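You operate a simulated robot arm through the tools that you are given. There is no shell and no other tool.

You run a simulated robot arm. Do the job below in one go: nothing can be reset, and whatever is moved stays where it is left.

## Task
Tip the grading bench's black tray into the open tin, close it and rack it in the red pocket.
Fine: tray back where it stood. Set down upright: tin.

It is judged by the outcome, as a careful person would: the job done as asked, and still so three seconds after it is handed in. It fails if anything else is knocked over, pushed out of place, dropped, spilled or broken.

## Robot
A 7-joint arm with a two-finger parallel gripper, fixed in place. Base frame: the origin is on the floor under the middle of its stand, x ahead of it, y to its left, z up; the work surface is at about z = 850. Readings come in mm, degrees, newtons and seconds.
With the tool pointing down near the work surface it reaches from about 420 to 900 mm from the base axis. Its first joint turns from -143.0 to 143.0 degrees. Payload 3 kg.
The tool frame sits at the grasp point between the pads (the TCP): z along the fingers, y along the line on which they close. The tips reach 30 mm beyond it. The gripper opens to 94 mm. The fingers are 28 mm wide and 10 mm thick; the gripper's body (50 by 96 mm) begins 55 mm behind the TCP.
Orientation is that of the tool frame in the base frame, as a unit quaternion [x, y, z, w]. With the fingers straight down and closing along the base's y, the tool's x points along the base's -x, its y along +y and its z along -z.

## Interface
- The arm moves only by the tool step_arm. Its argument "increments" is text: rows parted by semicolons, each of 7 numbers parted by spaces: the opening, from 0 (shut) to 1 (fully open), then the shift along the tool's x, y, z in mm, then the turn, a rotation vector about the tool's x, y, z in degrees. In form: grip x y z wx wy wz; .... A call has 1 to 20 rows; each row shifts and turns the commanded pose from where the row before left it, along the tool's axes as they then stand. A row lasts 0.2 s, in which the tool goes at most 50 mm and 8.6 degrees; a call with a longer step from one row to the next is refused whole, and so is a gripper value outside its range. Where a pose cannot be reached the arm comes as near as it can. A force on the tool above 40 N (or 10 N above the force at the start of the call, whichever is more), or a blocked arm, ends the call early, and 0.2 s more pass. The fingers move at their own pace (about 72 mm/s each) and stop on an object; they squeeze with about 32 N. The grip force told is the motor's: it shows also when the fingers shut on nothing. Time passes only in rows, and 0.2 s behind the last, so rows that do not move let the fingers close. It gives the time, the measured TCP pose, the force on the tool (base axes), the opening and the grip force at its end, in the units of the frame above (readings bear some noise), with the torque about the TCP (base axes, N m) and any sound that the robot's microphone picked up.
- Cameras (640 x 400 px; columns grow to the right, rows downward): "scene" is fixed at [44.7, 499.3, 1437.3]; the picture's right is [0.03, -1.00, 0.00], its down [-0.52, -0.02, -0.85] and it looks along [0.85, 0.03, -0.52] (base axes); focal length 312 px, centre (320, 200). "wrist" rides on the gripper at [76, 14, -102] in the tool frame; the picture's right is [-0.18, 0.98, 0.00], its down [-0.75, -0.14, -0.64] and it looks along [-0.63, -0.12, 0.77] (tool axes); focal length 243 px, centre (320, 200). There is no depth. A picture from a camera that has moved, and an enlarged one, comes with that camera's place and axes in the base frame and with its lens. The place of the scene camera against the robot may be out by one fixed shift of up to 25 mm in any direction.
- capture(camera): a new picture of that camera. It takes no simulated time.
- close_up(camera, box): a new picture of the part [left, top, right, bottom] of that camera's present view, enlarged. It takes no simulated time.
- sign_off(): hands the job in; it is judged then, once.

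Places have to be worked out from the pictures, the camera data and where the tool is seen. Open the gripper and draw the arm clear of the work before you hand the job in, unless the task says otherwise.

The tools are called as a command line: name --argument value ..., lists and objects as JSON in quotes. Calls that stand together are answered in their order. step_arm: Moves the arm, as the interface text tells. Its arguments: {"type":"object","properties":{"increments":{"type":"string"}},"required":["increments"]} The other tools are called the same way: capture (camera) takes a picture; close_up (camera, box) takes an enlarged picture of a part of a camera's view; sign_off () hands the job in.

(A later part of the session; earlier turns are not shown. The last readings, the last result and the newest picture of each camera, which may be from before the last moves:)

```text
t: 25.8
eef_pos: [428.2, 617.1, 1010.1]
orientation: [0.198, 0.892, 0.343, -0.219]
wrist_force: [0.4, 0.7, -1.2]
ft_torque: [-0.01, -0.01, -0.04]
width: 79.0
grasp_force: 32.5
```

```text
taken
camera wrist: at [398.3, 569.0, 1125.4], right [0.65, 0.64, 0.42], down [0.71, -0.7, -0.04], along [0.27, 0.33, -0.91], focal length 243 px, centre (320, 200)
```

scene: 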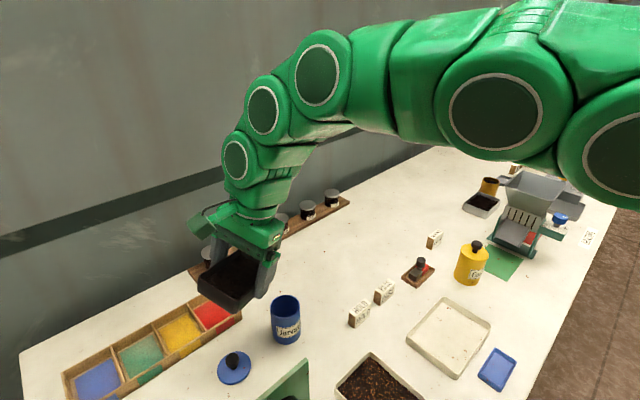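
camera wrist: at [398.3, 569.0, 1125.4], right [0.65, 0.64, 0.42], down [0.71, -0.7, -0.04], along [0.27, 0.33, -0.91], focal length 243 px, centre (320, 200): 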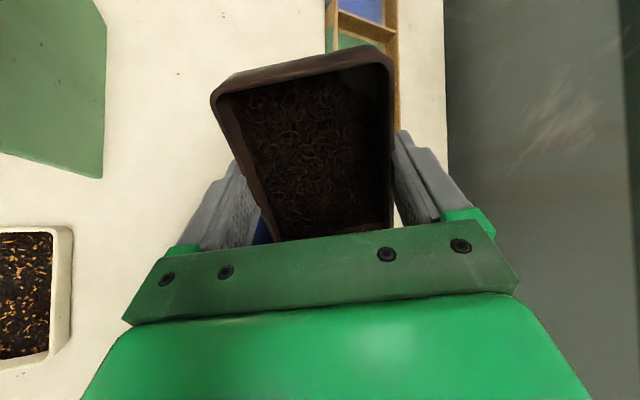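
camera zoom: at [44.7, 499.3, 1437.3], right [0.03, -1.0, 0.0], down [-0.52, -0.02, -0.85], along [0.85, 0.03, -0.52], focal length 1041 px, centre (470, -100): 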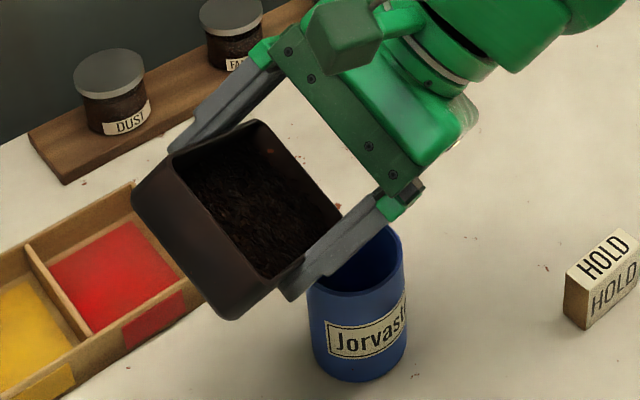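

Tea has begun creeping toward the pouring corner. I tilt more slowly now, to 60° in 3° steps with short pauses.

step_arm --increments "0.6 -1.2 -1.2 -2.27 -2.12 2.12 0; 0.6 0 0 0 0 0 0; 0.6 -1.2 -1.2 -2.27 -2.12 2.12 0; 0.6 0 0 0 0 0 0; 0.6 -1.2 -1.2 -2.27 -2.12 2.12 0; 0.6 0 0 0 0 0 0; 0.6 -0.39 -0.39 -3.23 -2.12 2.12 0; 0.6 0 0 0 0 0 0; 0.6 0 0 0 0 0 0"

close_up --camera "scene" --box '[210, 230, 340, 350]'

capture --camera "wrist"

```text
t: 27.8
eef_pos: [432.5, 605.5, 1011.4]
orientation: [0.187, 0.845, 0.421, -0.269]
wrist_force: [-0.7, 0.0, -1.1]
ft_torque: [-0.01, -0.01, -0.01]
width: 79.2
grasp_force: 31.6
```

```text
3.33 times, centred on (275, 290) of scene
camera zoom: at [44.7, 499.3, 1437.3], right [0.03, -1.0, 0.0], down [-0.52, -0.02, -0.85], along [0.85, 0.03, -0.52], focal length 1041 px, centre (470, -100)
```

zoom: 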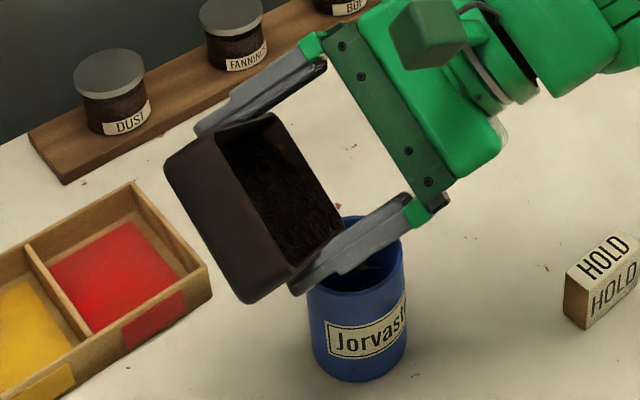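

```text
taken
camera wrist: at [410.2, 536.5, 1117.7], right [0.68, 0.55, 0.49], down [0.7, -0.67, -0.23], along [0.2, 0.5, -0.84], focal length 243 px, centre (320, 200)
```

wrist: 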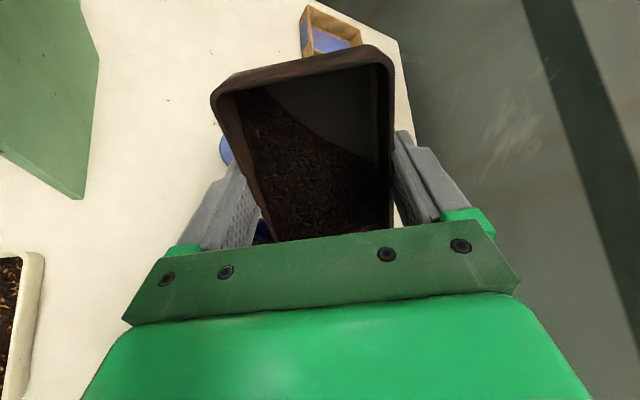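

The tea is gathering in the low corner. I zoom on the tin mouth to confirm the stream lands inside.

close_up --camera "scene" --box '[260, 280, 320, 350]'

close_up --camera "wrist" --box '[190, 40, 430, 250]'

```text
5.71 times, centred on (290, 315) of scene
camera zoom: at [44.7, 499.3, 1437.3], right [0.03, -1.0, 0.0], down [-0.52, -0.02, -0.85], along [0.85, 0.03, -0.52], focal length 1785 px, centre (491, -457)
```

zoom: 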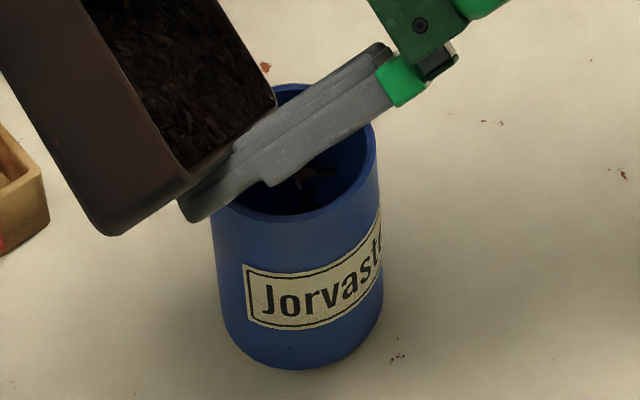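

```text
1.90 times, centred on (310, 145) of wrist
camera zoom: at [410.2, 536.5, 1117.7], right [0.68, 0.55, 0.49], down [0.7, -0.67, -0.23], along [0.2, 0.5, -0.84], focal length 462 px, centre (339, 305)
```

zoom: 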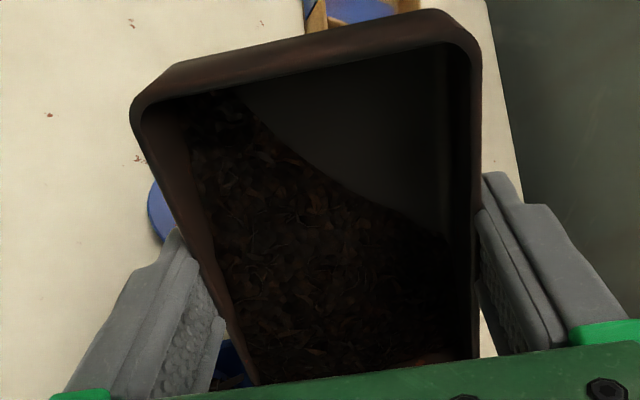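

A leaf is seen dropping inside the mouth and nothing is on the bench. I continue to 72° in 2° steps with pauses so the flow stays gentle.

step_arm --increments "0.6 -0.25 -0.25 -2.16 -1.414 1.414 0; 0.6 0 0 0 0 0 0; 0.6 -0.25 -0.25 -2.16 -1.414 1.414 0; 0.6 0 0 0 0 0 0; 0.6 -0.25 -0.25 -2.16 -1.414 1.414 0; 0.6 0 0 0 0 0 0; 0.6 0 0 0 0 0 0"

close_up --camera "scene" --box '[240, 260, 330, 350]'

close_up --camera "wrist" --box '[190, 40, 430, 250]'

```text
t: 29.4
eef_pos: [433.9, 598.9, 1012.3]
orientation: [0.181, 0.819, 0.459, -0.294]
wrist_force: [0.0, -0.2, -0.4]
ft_torque: [-0.03, 0.03, 0.0]
width: 79.1
grasp_force: 32.2
```

```text
4.44 times, centred on (285, 305) of scene
camera zoom: at [44.7, 499.3, 1437.3], right [0.03, -1.0, 0.0], down [-0.52, -0.02, -0.85], along [0.85, 0.03, -0.52], focal length 1388 px, centre (476, -267)
```

zoom: 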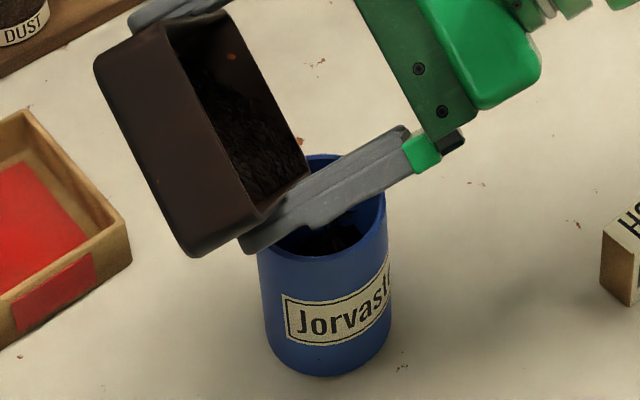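

```text
1.90 times, centred on (310, 145) of wrist
camera zoom: at [416.0, 520.4, 1113.5], right [0.7, 0.5, 0.52], down [0.7, -0.64, -0.32], along [0.17, 0.58, -0.8], focal length 462 px, centre (339, 305)
```

zoom: 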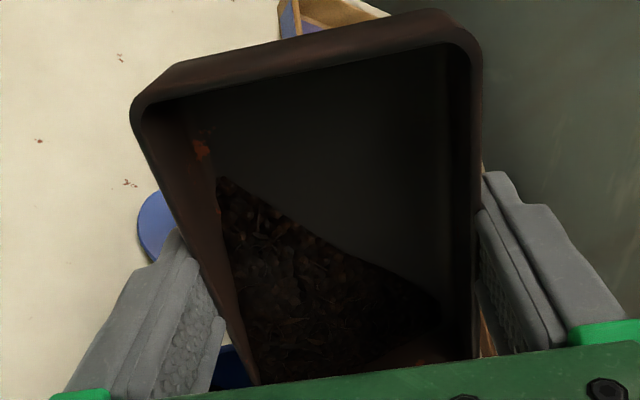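

About half has gone into the tin with no spill visible. I continue in 2° steps to about 76°.

step_arm --increments "0.6 -0.25 -0.25 -2.16 -1.414 1.414 0; 0.6 0 0 0 0 0 0; 0.6 -0.25 -0.25 -2.16 -1.414 1.414 0; 0.6 0 0 0 0 0 0; 0.6 -0.25 -0.25 -2.16 -1.414 1.414 0; 0.6 0 0 0 0 0 0; 0.6 -0.25 -0.25 -2.16 -1.414 1.414 0; 0.6 0 0 0 0 0 0; 0.6 -0.25 -0.25 -2.16 -1.414 1.414 0; 0.6 0 0 0 0 0 0; 0.6 0 0 0 0 0 0"

close_up --camera "scene" --box '[240, 260, 330, 350]'

close_up --camera "wrist" --box '[190, 40, 430, 250]'

```text
t: 31.8
eef_pos: [438.3, 588.9, 1014.9]
orientation: [0.171, 0.77, 0.519, -0.331]
wrist_force: [-0.7, -0.3, -0.7]
ft_torque: [-0.05, -0.03, 0.01]
width: 78.9
grasp_force: 31.7
```

```text
4.44 times, centred on (285, 305) of scene
camera zoom: at [44.7, 499.3, 1437.3], right [0.03, -1.0, 0.0], down [-0.52, -0.02, -0.85], along [0.85, 0.03, -0.52], focal length 1388 px, centre (476, -267)
```

zoom: 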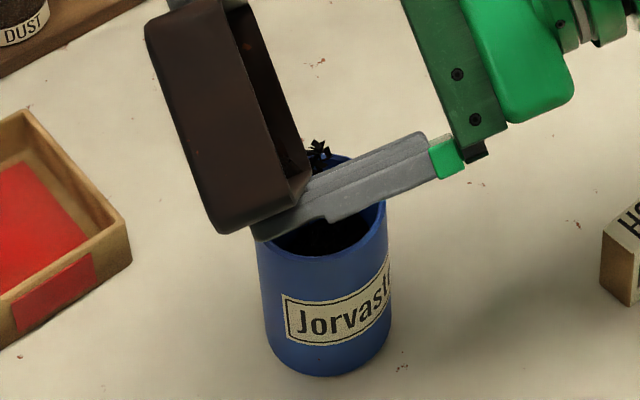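

```text
1.90 times, centred on (310, 145) of wrist
camera zoom: at [425.7, 494.7, 1102.6], right [0.73, 0.41, 0.55], down [0.67, -0.58, -0.46], along [0.13, 0.7, -0.7], focal length 462 px, centre (339, 305)
```

zoom: 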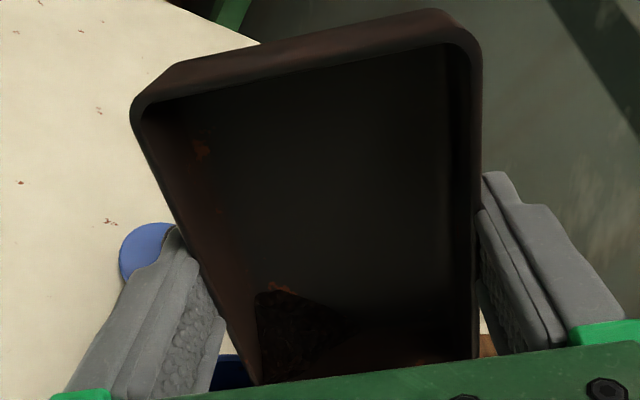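

Nearly empty; the last tea is in the low corner. I ease the corner 5 mm lower and continue tilting to about 90°.

step_arm --increments "0.6 -1.7 -1.7 0.6 0 0 0; 0.6 -1.7 -1.7 0.6 0 0 0; 0.6 -0.25 -0.25 -2.16 -1.414 1.414 0; 0.6 0 0 0 0 0 0; 0.6 -0.25 -0.25 -2.16 -1.414 1.414 0; 0.6 0 0 0 0 0 0; 0.6 -0.25 -0.25 -2.16 -1.414 1.414 0; 0.6 0 0 0 0 0 0; 0.6 -0.25 -0.25 -2.16 -1.414 1.414 0; 0.6 0 0 0 0 0 0; 0.6 -0.25 -0.25 -2.16 -1.414 1.414 0; 0.6 0 0 0 0 0 0; 0.6 -0.25 -0.25 -2.16 -1.414 1.414 0; 0.6 0 0 0 0 0 0; 0.6 -0.25 -0.25 -2.16 -1.414 1.414 0; 0.6 0 0 0 0 0 0; 0.6 0 0 0 0 0 0"

close_up --camera "scene" --box '[240, 260, 330, 350]'

close_up --camera "wrist" --box '[190, 40, 430, 250]'

capture --camera "scene"

```text
t: 35.4
eef_pos: [444.6, 574.6, 1011.1]
orientation: [0.154, 0.691, 0.596, -0.38]
wrist_force: [-0.2, -0.5, -0.6]
ft_torque: [-0.01, -0.03, 0.01]
width: 78.9
grasp_force: 32.3
```

```text
4.44 times, centred on (285, 305) of scene
camera zoom: at [44.7, 499.3, 1437.3], right [0.03, -1.0, 0.0], down [-0.52, -0.02, -0.85], along [0.85, 0.03, -0.52], focal length 1388 px, centre (476, -267)
```

zoom: 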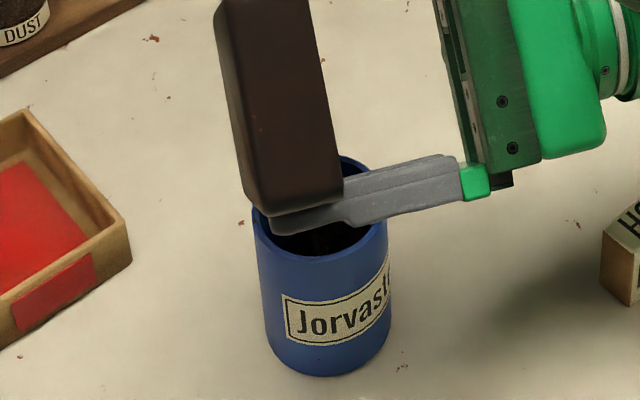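

```text
1.90 times, centred on (310, 145) of wrist
camera zoom: at [437.3, 462.5, 1075.2], right [0.78, 0.28, 0.56], down [0.63, -0.46, -0.63], along [0.08, 0.84, -0.53], focal length 462 px, centre (339, 305)
```

zoom: 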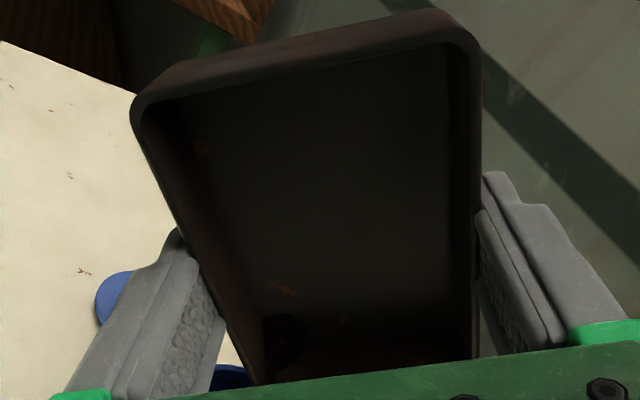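

```text
taken
```

scene: 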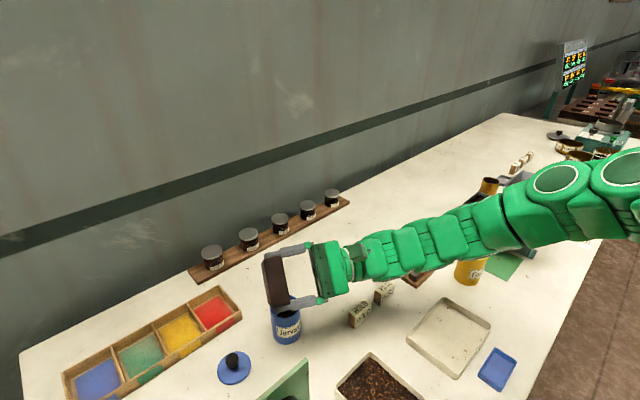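

The tray looks nearly empty (a dark bit remains in the corner). I zoom in on that and on a small speck left of the tin.

close_up --camera "scene" --box '[250, 295, 290, 325]'

close_up --camera "wrist" --box '[260, 170, 400, 240]'

close_up --camera "wrist" --box '[200, 180, 330, 245]'

```text
13.33 times, centred on (270, 310) of scene
camera zoom: at [44.7, 499.3, 1437.3], right [0.03, -1.0, 0.0], down [-0.52, -0.02, -0.85], along [0.85, 0.03, -0.52], focal length 4164 px, centre (987, -1267)
```

zoom: 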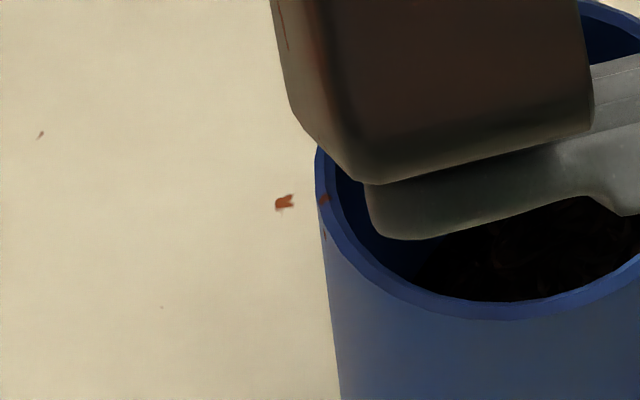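

```text
4.57 times, centred on (330, 205) of wrist
camera zoom: at [437.3, 462.5, 1075.2], right [0.78, 0.28, 0.56], down [0.63, -0.46, -0.63], along [0.08, 0.84, -0.53], focal length 1109 px, centre (274, 177)
```

zoom: 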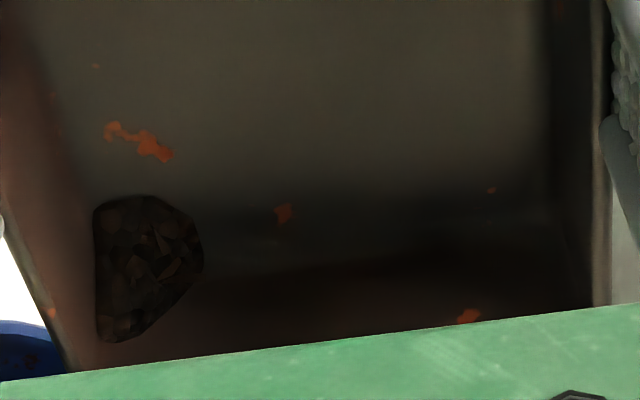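

```text
4.92 times, centred on (265, 212) of wrist
camera zoom: at [437.3, 462.5, 1075.2], right [0.78, 0.28, 0.56], down [0.63, -0.46, -0.63], along [0.08, 0.84, -0.53], focal length 1194 px, centre (591, 138)
```

zoom: 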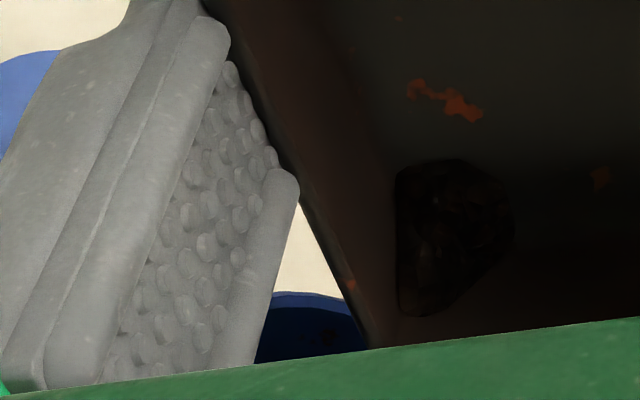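

Those reddish flecks are just bench texture; only a small lump of tea remains in the corner. I tilt on past vertical to about 102°.

step_arm --increments "0.6 -0.25 -0.25 -2.16 -1.414 1.414 0; 0.6 0 0 0 0 0 0; 0.6 -0.25 -0.25 -2.16 -1.414 1.414 0; 0.6 0 0 0 0 0 0; 0.6 -0.25 -0.25 -2.16 -1.414 1.414 0; 0.6 0 0 0 0 0 0; 0.6 -0.25 -0.25 -2.16 -1.414 1.414 0; 0.6 0 0 0 0 0 0; 0.6 -0.25 -0.25 -2.16 -1.414 1.414 0; 0.6 0 0 0 0 0 0; 0.6 -0.25 -0.25 -2.16 -1.414 1.414 0; 0.6 0 0 0 0 0 0; 0.6 0 0 0 0 0 0; 0.6 0 0 0 0 0 0"

close_up --camera "scene" --box '[240, 230, 420, 350]'

close_up --camera "wrist" --box '[260, 170, 400, 240]'

close_up --camera "wrist" --box '[190, 40, 430, 250]'

```text
t: 38.4
eef_pos: [448.7, 562.6, 1008.7]
orientation: [0.138, 0.615, 0.655, -0.417]
wrist_force: [0.0, 0.2, -0.8]
ft_torque: [-0.02, 0.01, -0.01]
width: 79.0
grasp_force: 32.3
```

```text
3.33 times, centred on (330, 290) of scene
camera zoom: at [44.7, 499.3, 1437.3], right [0.03, -1.0, 0.0], down [-0.52, -0.02, -0.85], along [0.85, 0.03, -0.52], focal length 1041 px, centre (287, -100)
```

zoom: 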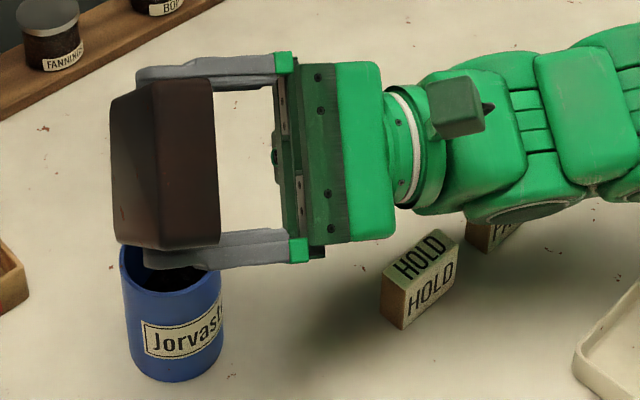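

```text
4.57 times, centred on (330, 205) of wrist
camera zoom: at [445.2, 439.8, 1049.5], right [0.82, 0.17, 0.55], down [0.58, -0.32, -0.75], along [0.05, 0.93, -0.36], focal length 1109 px, centre (274, 177)
```

zoom: 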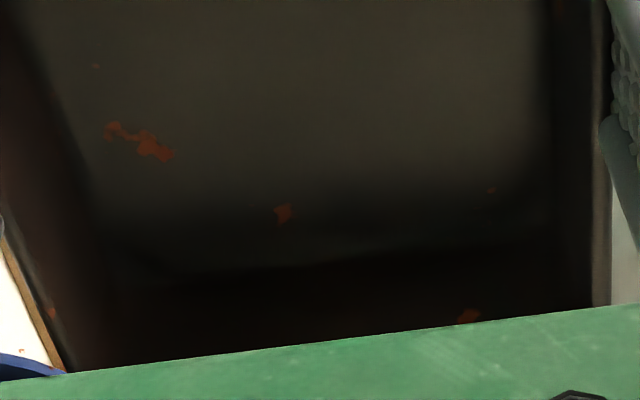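

```text
1.90 times, centred on (310, 145) of wrist
camera zoom: at [445.2, 439.8, 1049.5], right [0.82, 0.17, 0.55], down [0.58, -0.32, -0.75], along [0.05, 0.93, -0.36], focal length 462 px, centre (339, 305)
```

zoom: 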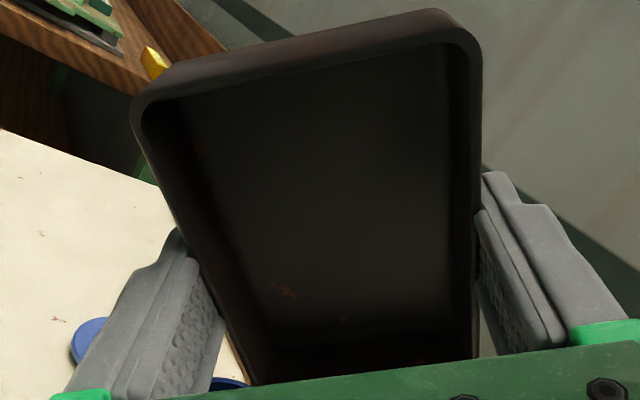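

The tray is empty and the tea is in the tin. I lift 40 mm straight up, then untilt the tray in place, well clear of the tin.

step_arm --increments "0.6 13.83 13.83 4.16 0 0 0; 0.6 13.83 13.83 4.16 0 0 0; 0.6 0 0 0 5.549 -5.549 0; 0.6 0 0 0 5.549 -5.549 0; 0.6 0 0 0 5.549 -5.549 0; 0.6 0 0 0 5.549 -5.549 0; 0.6 0 0 0 5.549 -5.549 0; 0.6 0 0 0 5.549 -5.549 0; 0.6 0 0 0 5.549 -5.549 0; 0.6 0 0 0 5.549 -5.549 0; 0.6 0 0 0 5.549 -5.549 0; 0.6 0 0 0 5.549 -5.549 0; 0.6 0 0 0 5.549 -5.549 0; 0.6 0 0 0 5.549 -5.549 0; 0.6 0 0 0 5.549 -5.549 0; 0.6 0 0 0 0 0 0"

capture --camera "scene"

capture --camera "wrist"

```text
t: 41.8
eef_pos: [447.9, 562.2, 1048.1]
orientation: [0.217, 0.976, -0.002, 0.001]
wrist_force: [0.8, 0.2, 0.0]
ft_torque: [-0.01, 0.0, 0.0]
width: 78.5
grasp_force: 31.9
```

```text
taken
```

scene: 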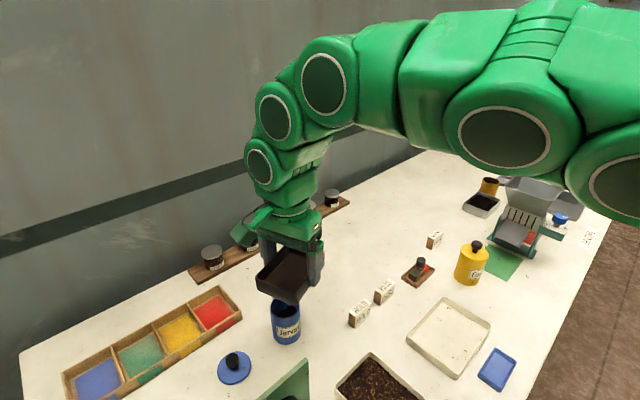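

```text
taken
camera wrist: at [384.5, 607.4, 1150.0], right [0.58, 0.81, 0.0], down [0.62, -0.44, 0.64], along [0.52, -0.38, -0.77], focal length 243 px, centre (320, 200)
```

wrist: 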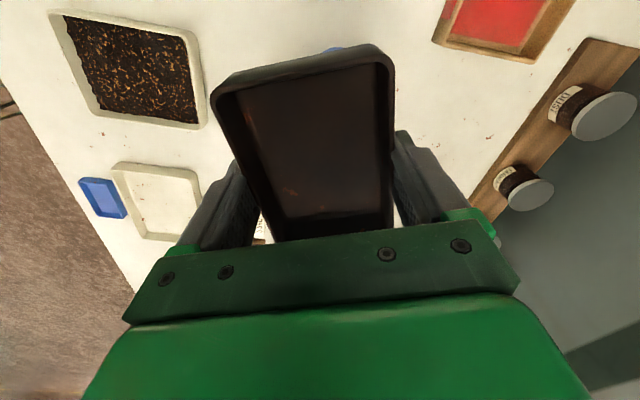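

The tray is level and visibly empty. I turn back +15.6° and carry it along the reverse path to above its original spot.

step_arm --increments "0.6 0 0 0 0 0 3.9; 0.6 0 0 0 0 0 3.9; 0.6 0 0 0 0 0 3.9; 0.6 0 0 0 0 0 3.9; 0.6 -15 0 0 0 0 0; 0.6 -30 0 0 0 0 0; 0.6 -40 0 0 0 0 0; 0.6 -40 0 0 0 0 0; 0.6 -40 0 0 0 0 0; 0.6 -40 0 0 0 0 0; 0.6 -40 0 0 0 0 0; 0.6 -40 0 0 0 0 0; 0.6 -30 0 0 0 0 0; 0.6 -20 0.05 0 0 0 0; 0.6 -10.92 0 0 0 0 0; 0.6 0 0 0 0 0 0; 0.6 0 0 0 0 0 0"

step_arm --increments "0.6 0 0 20 0 0 0; 0.6 0 0 30 0 0 0; 0.6 0 0 30 0 0 0; 0.6 0 0 25 0 0 0; 0.6 0 0 20 0 0 0; 0.6 0 0 0 0 0 0; 0.6 0 0 0 0 0 0"

close_up --camera "scene" --box '[340, 190, 440, 280]'

capture --camera "wrist"

```text
t: 45.4
eef_pos: [710.9, 336.7, 1048.9]
orientation: [0.347, 0.938, -0.001, 0.0]
wrist_force: [-0.4, -0.1, -0.5]
ft_torque: [-0.01, 0.01, 0.01]
width: 78.8
grasp_force: 31.5
```

```text
t: 47.0
eef_pos: [710.7, 338.4, 923.4]
orientation: [0.347, 0.938, -0.001, 0.001]
wrist_force: [-0.2, 0.0, -0.6]
ft_torque: [-0.01, -0.01, -0.01]
width: 78.6
grasp_force: 31.7
```

```text
4.44 times, centred on (390, 235) of scene
camera zoom: at [44.7, 499.3, 1437.3], right [0.03, -1.0, 0.0], down [-0.52, -0.02, -0.85], along [0.85, 0.03, -0.52], focal length 1388 px, centre (9, 44)
```

zoom: 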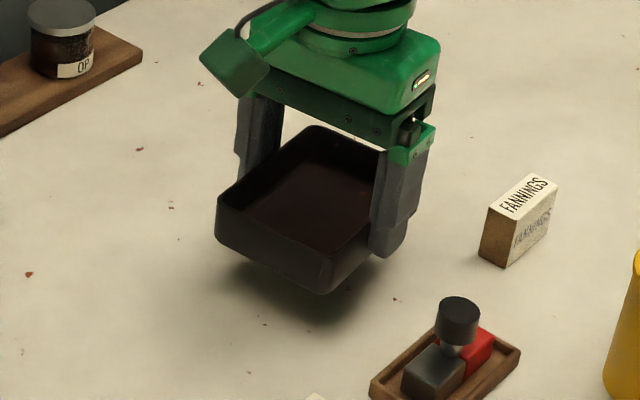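

```text
taken
camera wrist: at [661.9, 397.4, 1025.7], right [0.78, 0.63, 0.0], down [0.48, -0.6, 0.64], along [0.4, -0.5, -0.77], focal length 243 px, centre (320, 200)
```

wrist: 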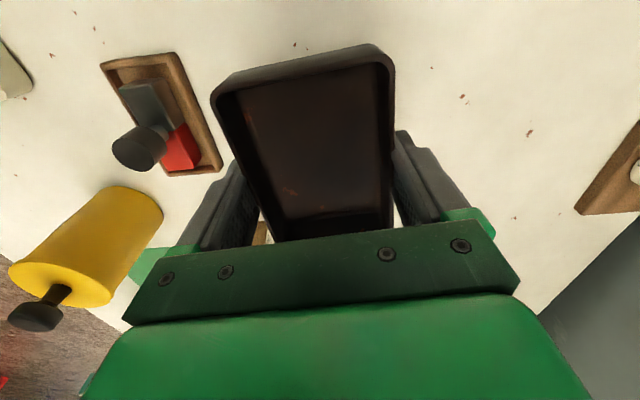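

The empty tray is back above its spot. I lower it most of the way, then creep the last millimetres watching the force.

step_arm --increments "0.6 0 0 12 0 0 0; 0.6 0 0 12 0 0 0; 0.6 0 0 8 0 0 0; 0.6 0 0 3 0 0 0; 0.6 0 0 0 0 0 0; 0.6 0 0 0 0 0 0"

close_up --camera "scene" --box '[340, 190, 440, 280]'

```text
t: 48.4
eef_pos: [710.3, 336.9, 888.5]
orientation: [0.347, 0.938, -0.002, 0.0]
wrist_force: [-0.5, 0.4, -0.7]
ft_torque: [0.01, -0.01, -0.02]
width: 79.1
grasp_force: 32.4
```

```text
4.44 times, centred on (390, 235) of scene
camera zoom: at [44.7, 499.3, 1437.3], right [0.03, -1.0, 0.0], down [-0.52, -0.02, -0.85], along [0.85, 0.03, -0.52], focal length 1388 px, centre (9, 44)
```

zoom: 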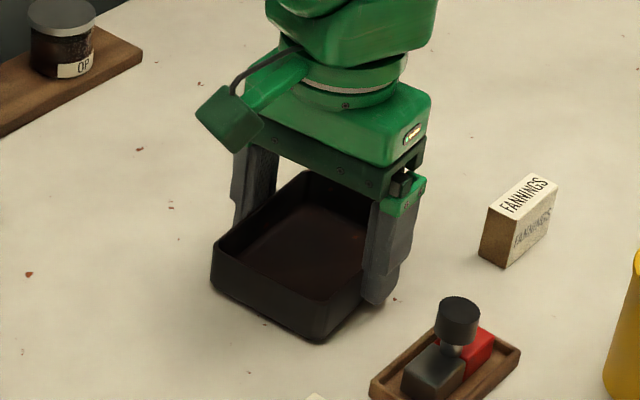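

The tray is hovering a couple of millimetres above its original footprint. I creep down 1 mm at a time.

step_arm --increments "0.6 0 0 1 0 0 0; 0.6 0 0 1 0 0 0; 0.6 0 0 0 0 0 0; 0.6 0 0 0 0 0 0"

```text
t: 49.4
eef_pos: [710.0, 336.6, 886.3]
orientation: [0.347, 0.938, -0.002, 0.001]
wrist_force: [0.5, -0.2, -0.8]
ft_torque: [0.03, 0.02, -0.02]
width: 79.0
grasp_force: 32.2
```

Still hanging free (−0.8 N). Two more half-millimetre to millimetre steps.

step_arm --increments "0.6 0 0 0.7 0 0 0; 0.6 0 0 0 0 0 0; 0.6 0 0 0.7 0 0 0; 0.6 0 0 0 0 0 0; 0.6 0 0 0 0 0 0"

```text
t: 50.6
eef_pos: [711.2, 337.4, 884.9]
orientation: [0.347, 0.938, 0.0, 0.0]
wrist_force: [-0.4, 0.2, 0.4]
ft_torque: [-0.02, -0.07, 0.01]
width: 78.9
grasp_force: 32.6
```

The force has just turned positive (0.4 N), so it's about touching. One more 0.6 mm to confirm contact.

step_arm --increments "0.6 0 0 0.6 0 0 0; 0.6 0 0 0 0 0 0; 0.6 0 0 0 0 0 0"

```text
t: 51.4
eef_pos: [710.7, 337.3, 884.8]
orientation: [0.347, 0.938, -0.001, 0.001]
wrist_force: [-1.9, 0.3, 11.2]
ft_torque: [0.06, -0.22, -0.01]
width: 79.0
grasp_force: 32.4
```

The tray is on the bench (11 N contact). I open the fingers gradually and then raise straight up.

step_arm --increments "0.6 0 0 -0.5 0 0 0; 0.84 0 0 0 0 0 0; 0.87 0 0 0 0 0 0; 0.92 0 0 0 0 0 0; 1 0 0 0 0 0 0; 1 0 0 0 0 0 0; 1 0 0 -8 0 0 0; 1 0 0 -15 0 0 0; 1 0 0 -25 0 0 0; 1 0 0 -35 0 0 0; 1 0 0 -40 0 0 0; 1 0 0 0 0 0 0"

close_up --camera "wrist" --box '[240, 10, 400, 170]'

capture --camera "scene"

close_up --camera "scene" --box '[355, 215, 455, 295]'

```text
t: 54.0
eef_pos: [711.3, 337.0, 1009.5]
orientation: [0.347, 0.938, -0.001, 0.0]
wrist_force: [0.2, 0.2, -1.0]
ft_torque: [0.01, -0.01, 0.0]
width: 93.8
grasp_force: 0.1
```

```text
2.50 times, centred on (320, 90) of wrist
camera zoom: at [662.8, 397.4, 1111.5], right [0.78, 0.63, 0.0], down [0.48, -0.6, 0.64], along [0.4, -0.5, -0.77], focal length 606 px, centre (320, 475)
```

zoom: 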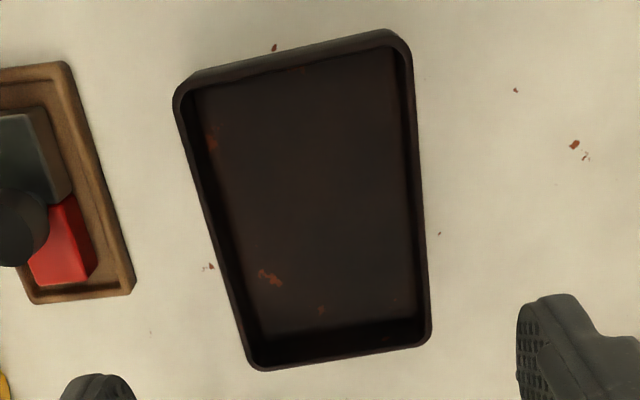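

```text
taken
```

scene: 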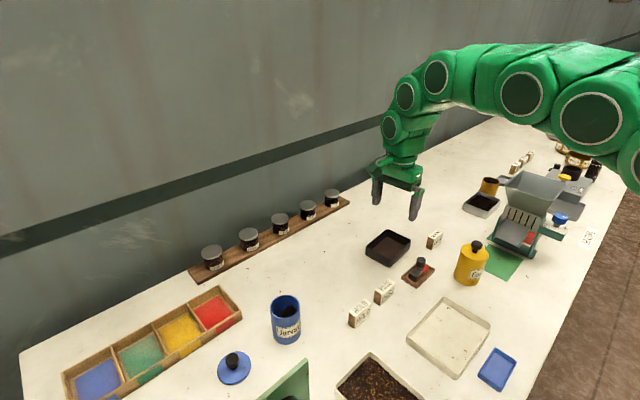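

```text
5.00 times, centred on (405, 255) of scene
camera zoom: at [44.7, 499.3, 1437.3], right [0.03, -1.0, 0.0], down [-0.52, -0.02, -0.85], along [0.85, 0.03, -0.52], focal length 1562 px, centre (-105, -75)
```

zoom: 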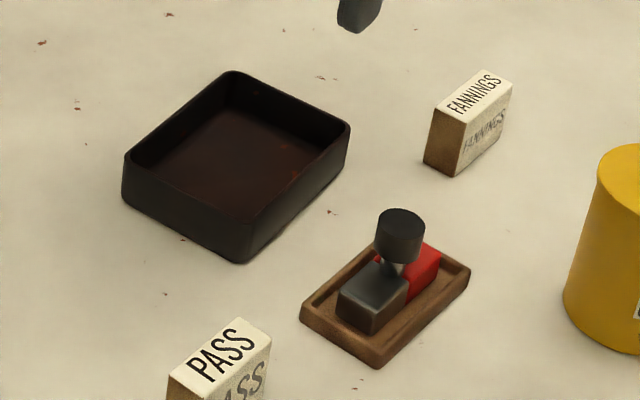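

The tray is back exactly on its old footprint, empty. Now I check the tin and the bench around it for spills.

close_up --camera "scene" --box '[250, 280, 330, 355]'

close_up --camera "scene" --box '[190, 250, 350, 400]'

```text
5.33 times, centred on (290, 318) of scene
camera zoom: at [44.7, 499.3, 1437.3], right [0.03, -1.0, 0.0], down [-0.52, -0.02, -0.85], along [0.85, 0.03, -0.52], focal length 1666 px, centre (480, -427)
```

zoom: 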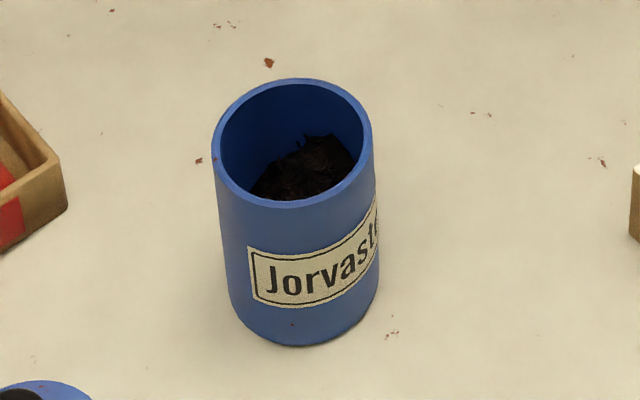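

```text
2.67 times, centred on (270, 325) of scene
camera zoom: at [44.7, 499.3, 1437.3], right [0.03, -1.0, 0.0], down [-0.52, -0.02, -0.85], along [0.85, 0.03, -0.52], focal length 833 px, centre (453, -133)
```

zoom: 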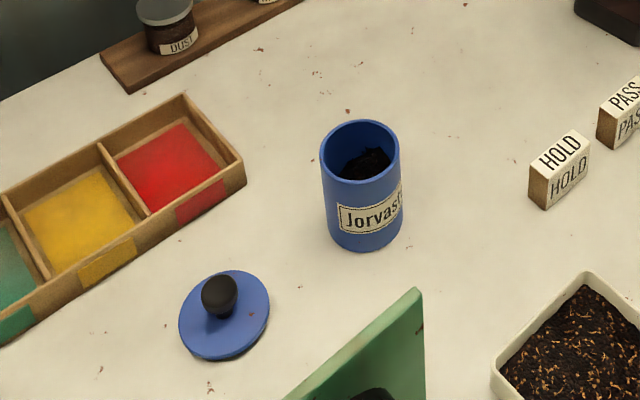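

The tea is all in the tin with a clean bench around it. I now go to the lid: rise, travel across, and hover above it for a precise measurement.

step_arm --increments "1 0 0 -35 0 0 0; 1 0 0 -35 0 0 0; 1 43.06 2.67 0 0 0 0; 1 43.06 2.67 0 0 0 0; 1 43.06 2.67 0 0 0 0; 1 43.06 2.67 0 0 0 0; 1 43.06 2.67 0 0 0 0; 1 43.06 2.67 0 0 0 0; 1 43.06 2.67 0 0 0 0; 1 43.06 2.67 0 0 0 0; 1 43.06 2.67 0 0 0 0; 1 43.06 2.67 0 0 0 0; 1 43.06 2.67 0 0 0 0; 1 0 0 25 0 0 0; 1 0 0 25 0 0 0; 1 0 0 20 0 0 0; 1 0 0 0 0 0 0; 1 0 0 0 0 0 0"

capture --camera "wrist"

close_up --camera "wrist" --box '[240, 20, 400, 180]'

capture --camera "scene"

```text
t: 57.8
eef_pos: [368.7, 667.7, 1006.9]
orientation: [0.346, 0.938, -0.001, 0.001]
wrist_force: [0.1, 0.7, -0.5]
ft_torque: [-0.01, 0.02, -0.01]
width: 94.1
grasp_force: 0.0
```

```text
taken
camera wrist: at [320.3, 728.4, 1109.3], right [0.78, 0.63, 0.0], down [0.48, -0.6, 0.64], along [0.4, -0.5, -0.77], focal length 243 px, centre (320, 200)
```

wrist: 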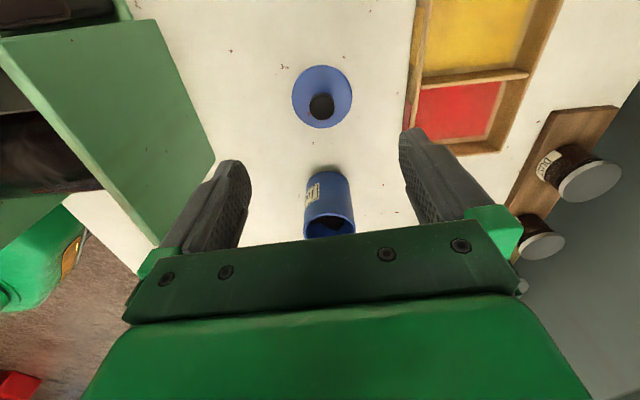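

```text
2.50 times, centred on (320, 100) of wrist
camera zoom: at [320.3, 728.4, 1109.3], right [0.78, 0.63, 0.0], down [0.48, -0.6, 0.64], along [0.4, -0.5, -0.77], focal length 606 px, centre (320, 450)
```

zoom: 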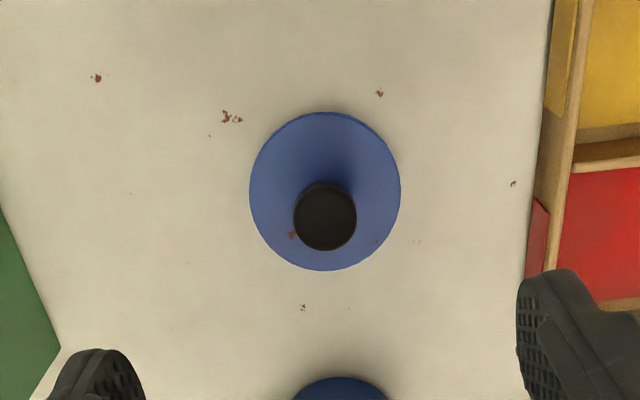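

```text
taken
```

scene: 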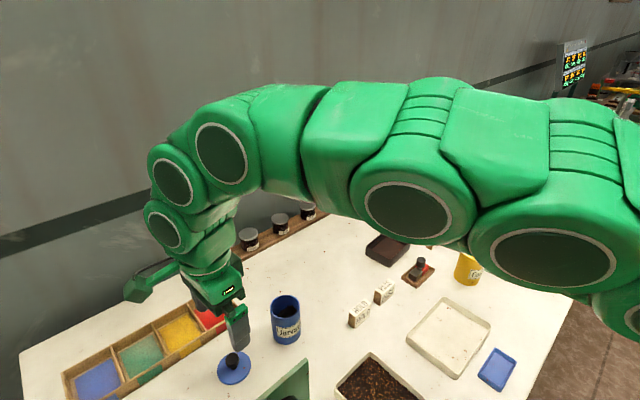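

The lid's disc is about 61 mm across, centred near (370.5, 669.7), and the knob is about 23 mm wide with its top near z 886. I centre on it and lower to about z 897 with the fingers half open.

step_arm --increments "0.55 -0.3 2 20 0 0 0; 0.55 0 0 30 0 0 0; 0.55 0 0 30 0 0 0; 0.55 0 0 20 0 0 0; 0.55 0 0 10 0 0 0; 0.55 0 0 0 0 0 0; 0.55 0 0 0 0 0 0"

capture --camera "wrist"

close_up --camera "scene" --box '[200, 310, 290, 390]'

```text
t: 59.4
eef_pos: [371.1, 668.7, 897.9]
orientation: [0.346, 0.938, -0.001, 0.0]
wrist_force: [-0.6, 0.2, -0.7]
ft_torque: [-0.01, 0.01, -0.05]
width: 52.0
grasp_force: 0.1
```

```text
taken
camera wrist: at [322.5, 729.2, 999.5], right [0.78, 0.63, 0.0], down [0.48, -0.6, 0.64], along [0.4, -0.5, -0.77], focal length 243 px, centre (320, 200)
```

wrist: 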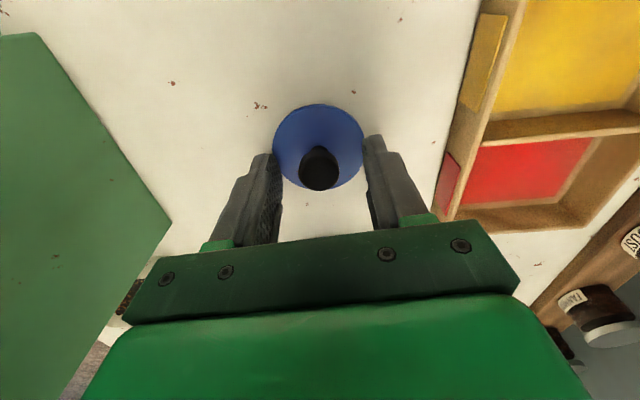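

```text
5.00 times, centred on (245, 350) of scene
camera zoom: at [44.7, 499.3, 1437.3], right [0.03, -1.0, 0.0], down [-0.52, -0.02, -0.85], along [0.85, 0.03, -0.52], focal length 1562 px, centre (695, -550)
```

zoom: 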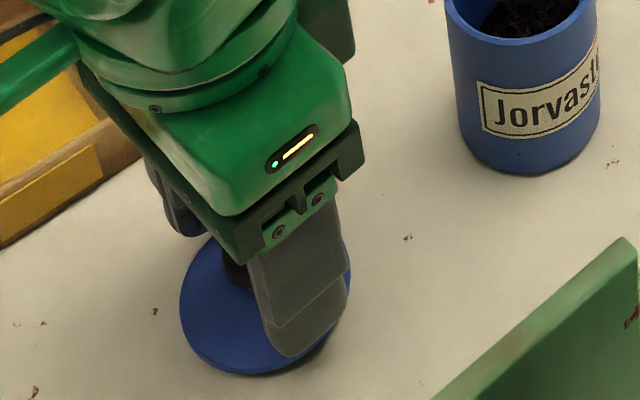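

Fingers straddle the knob. I take an enlarged view to check centring and heights before closing.

close_up --camera "wrist" --box '[260, 90, 380, 200]'

```text
3.64 times, centred on (320, 145) of wrist
camera zoom: at [322.5, 729.2, 999.5], right [0.78, 0.63, 0.0], down [0.48, -0.6, 0.64], along [0.4, -0.5, -0.77], focal length 882 px, centre (320, 400)
```

zoom: 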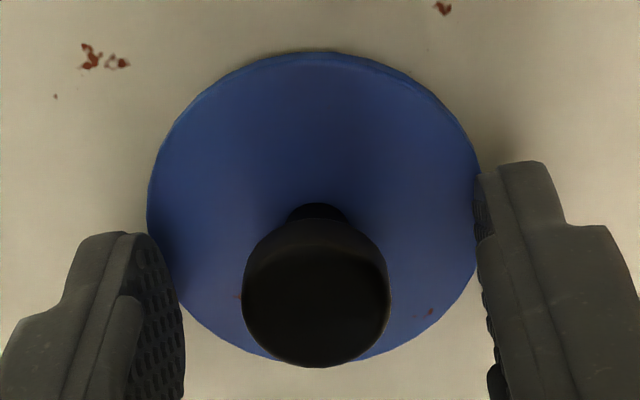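

The knob axis at about (370.6, 669) is within 1 mm of the TCP. I lower 5.5 mm and close slowly onto the knob head.

step_arm --increments "0.55 0 0 3 0 0 0; 0.55 0 0 2.5 0 0 0; 0.48 0 0 0 0 0 0; 0.42 0 0 0 0 0 0; 0.36 0 0 0 0 0 0; 0.31 0 0 0 0 0 0; 0.28 0 0 0 0 0 0; 0.25 0 0 0 0 0 0; 0.22 0 0 0 0 0 0; 0.15 0 0 0 0 0 0; 0.1 0 0 0 0 0 0; 0.1 0 0 0 0 0 0"

capture --camera "wrist"

close_up --camera "scene" --box '[200, 310, 290, 390]'

```text
t: 62.0
eef_pos: [371.7, 669.7, 891.3]
orientation: [0.347, 0.938, -0.001, 0.001]
wrist_force: [0.0, 0.9, 1.6]
ft_torque: [0.01, 0.0, -0.03]
width: 22.1
grasp_force: 32.1
```

```text
taken
camera wrist: at [322.7, 729.4, 994.1], right [0.78, 0.63, 0.0], down [0.48, -0.6, 0.64], along [0.4, -0.5, -0.77], focal length 243 px, centre (320, 200)
```

wrist: 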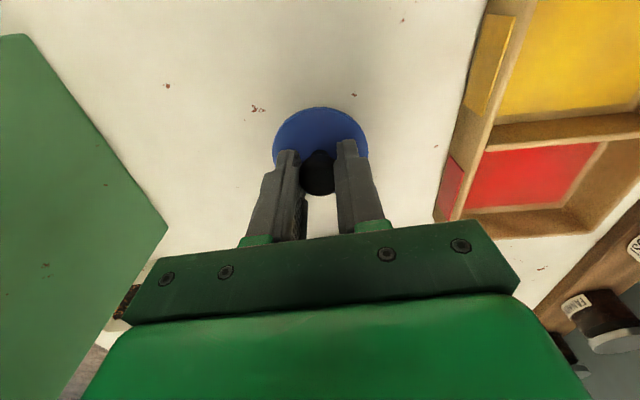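

```text
5.00 times, centred on (245, 350) of scene
camera zoom: at [44.7, 499.3, 1437.3], right [0.03, -1.0, 0.0], down [-0.52, -0.02, -0.85], along [0.85, 0.03, -0.52], focal length 1562 px, centre (695, -550)
```

zoom: 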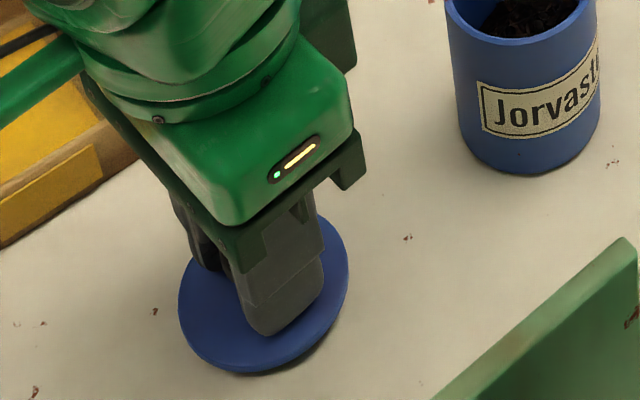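

The knob is gripped at 22 mm. I lift the lid slowly at first, then high, and move past the tin so the wrist camera looks almost straight down on the tin mouth.

step_arm --increments "0.1 0 0 -4 0 0 0; 0.1 0 0 -6 0 0 0; 0.1 0 0 -15 0 0 0; 0.1 0 0 -30 0 0 0; 0.1 0 0 -35 0 0 0; 0.1 0 0 -35 0 0 0; 0.1 0 0 -30 0 0 0; 0.1 0 0 -15 0 0 0; 0.1 0 0 0 0 0 0; 0.1 -20 -1.5 0 0 0 0; 0.1 -35 -2.6 0 0 0 0; 0.1 -35 -2.6 0 0 0 0; 0.1 -35 -2.6 0 0 0 0; 0.1 -35 -2.6 0 0 0 0; 0.1 -27.6 -2.1 0 0 0 0; 0.1 0 0 0 0 0 0; 0.1 0 0 0 0 0 0"

capture --camera "wrist"

close_up --camera "wrist" --box '[240, 0, 400, 160]'

close_up --camera "scene" --box '[250, 190, 360, 350]'

```text
t: 65.6
eef_pos: [504.7, 537.1, 1062.4]
orientation: [0.347, 0.938, -0.001, 0.001]
wrist_force: [-0.2, 0.1, -0.7]
ft_torque: [-0.04, -0.01, -0.02]
width: 21.9
grasp_force: 31.8
```

```text
taken
camera wrist: at [455.6, 596.6, 1165.2], right [0.78, 0.63, 0.0], down [0.48, -0.6, 0.64], along [0.4, -0.5, -0.77], focal length 243 px, centre (320, 200)
```

wrist: 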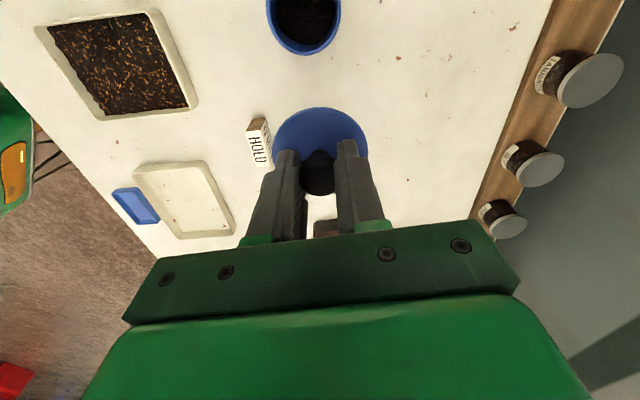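

```text
2.50 times, centred on (320, 80) of wrist
camera zoom: at [455.6, 596.6, 1165.2], right [0.78, 0.63, 0.0], down [0.48, -0.6, 0.64], along [0.4, -0.5, -0.77], focal length 606 px, centre (320, 500)
```

zoom: 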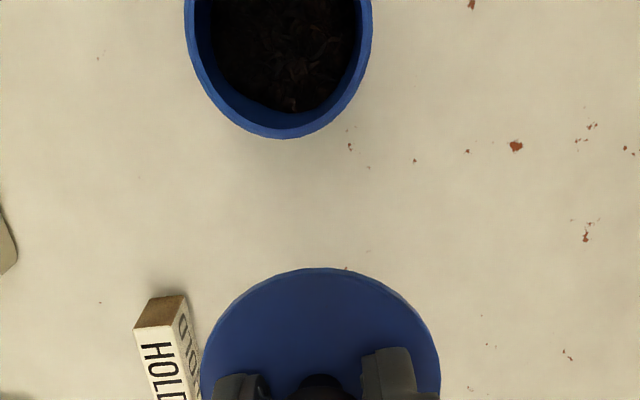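

```text
2.50 times, centred on (305, 270) of scene
camera zoom: at [44.7, 499.3, 1437.3], right [0.03, -1.0, 0.0], down [-0.52, -0.02, -0.85], along [0.85, 0.03, -0.52], focal length 781 px, centre (358, 25)
```

zoom: 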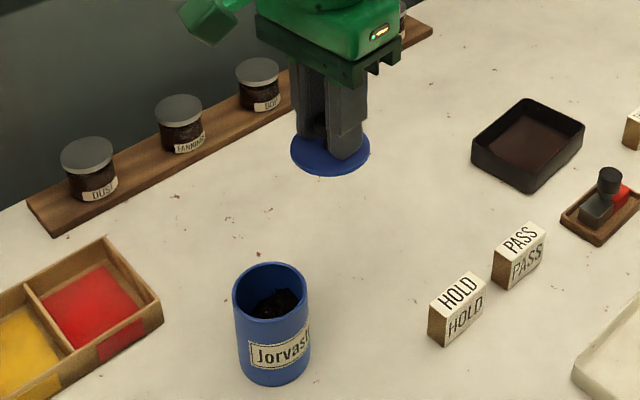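

The tin is cut off by the frame edge; I shift 28 mm further so its whole rim is visible.

step_arm --increments "0.1 -14 0 0 0 0 0; 0.1 -14 0 0 0 0 0; 0.1 0 0 0 0 0 0; 0.1 0 0 0 0 0 0"

capture --camera "wrist"

close_up --camera "wrist" --box '[265, 0, 345, 80]'

close_up --camera "wrist" --box '[260, 95, 380, 205]'

```text
t: 66.6
eef_pos: [525.7, 518.5, 1062.5]
orientation: [0.347, 0.938, -0.001, 0.0]
wrist_force: [-0.5, -0.8, -0.7]
ft_torque: [0.0, 0.01, -0.02]
width: 22.2
grasp_force: 31.4
```

```text
taken
camera wrist: at [477.0, 578.7, 1164.9], right [0.78, 0.63, 0.0], down [0.48, -0.6, 0.64], along [0.4, -0.5, -0.77], focal length 243 px, centre (320, 200)
```

wrist: 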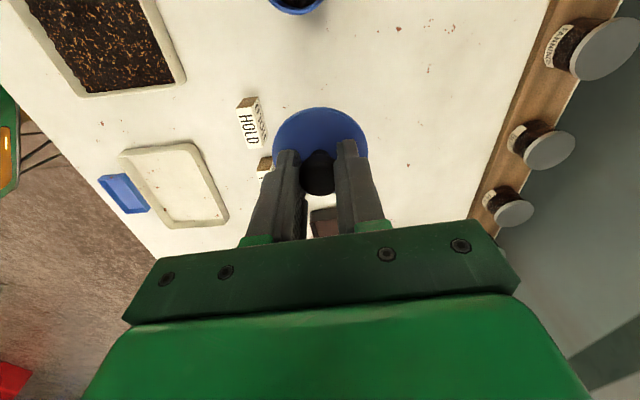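

```text
5.00 times, centred on (305, 40) of wrist
camera zoom: at [477.0, 578.7, 1164.9], right [0.78, 0.63, 0.0], down [0.48, -0.6, 0.64], along [0.4, -0.5, -0.77], focal length 1213 px, centre (395, 1000)
```

zoom: 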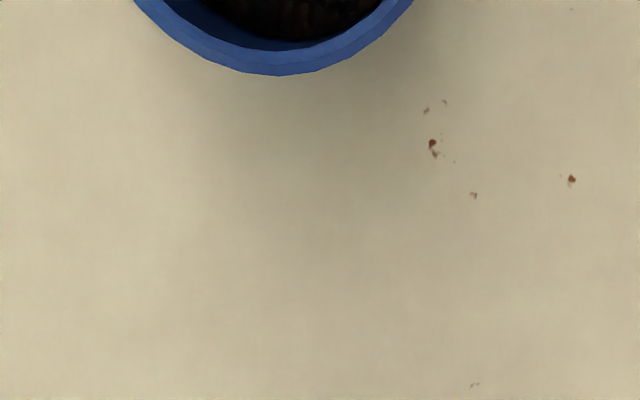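

```text
3.64 times, centred on (320, 150) of wrist
camera zoom: at [477.0, 578.7, 1164.9], right [0.78, 0.63, 0.0], down [0.48, -0.6, 0.64], along [0.4, -0.5, -0.77], focal length 882 px, centre (320, 382)
```

zoom: 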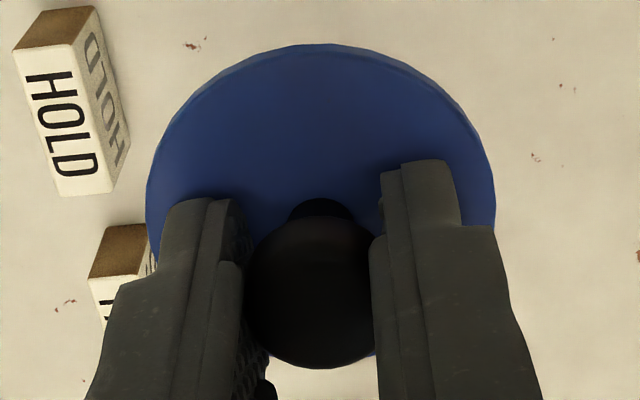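

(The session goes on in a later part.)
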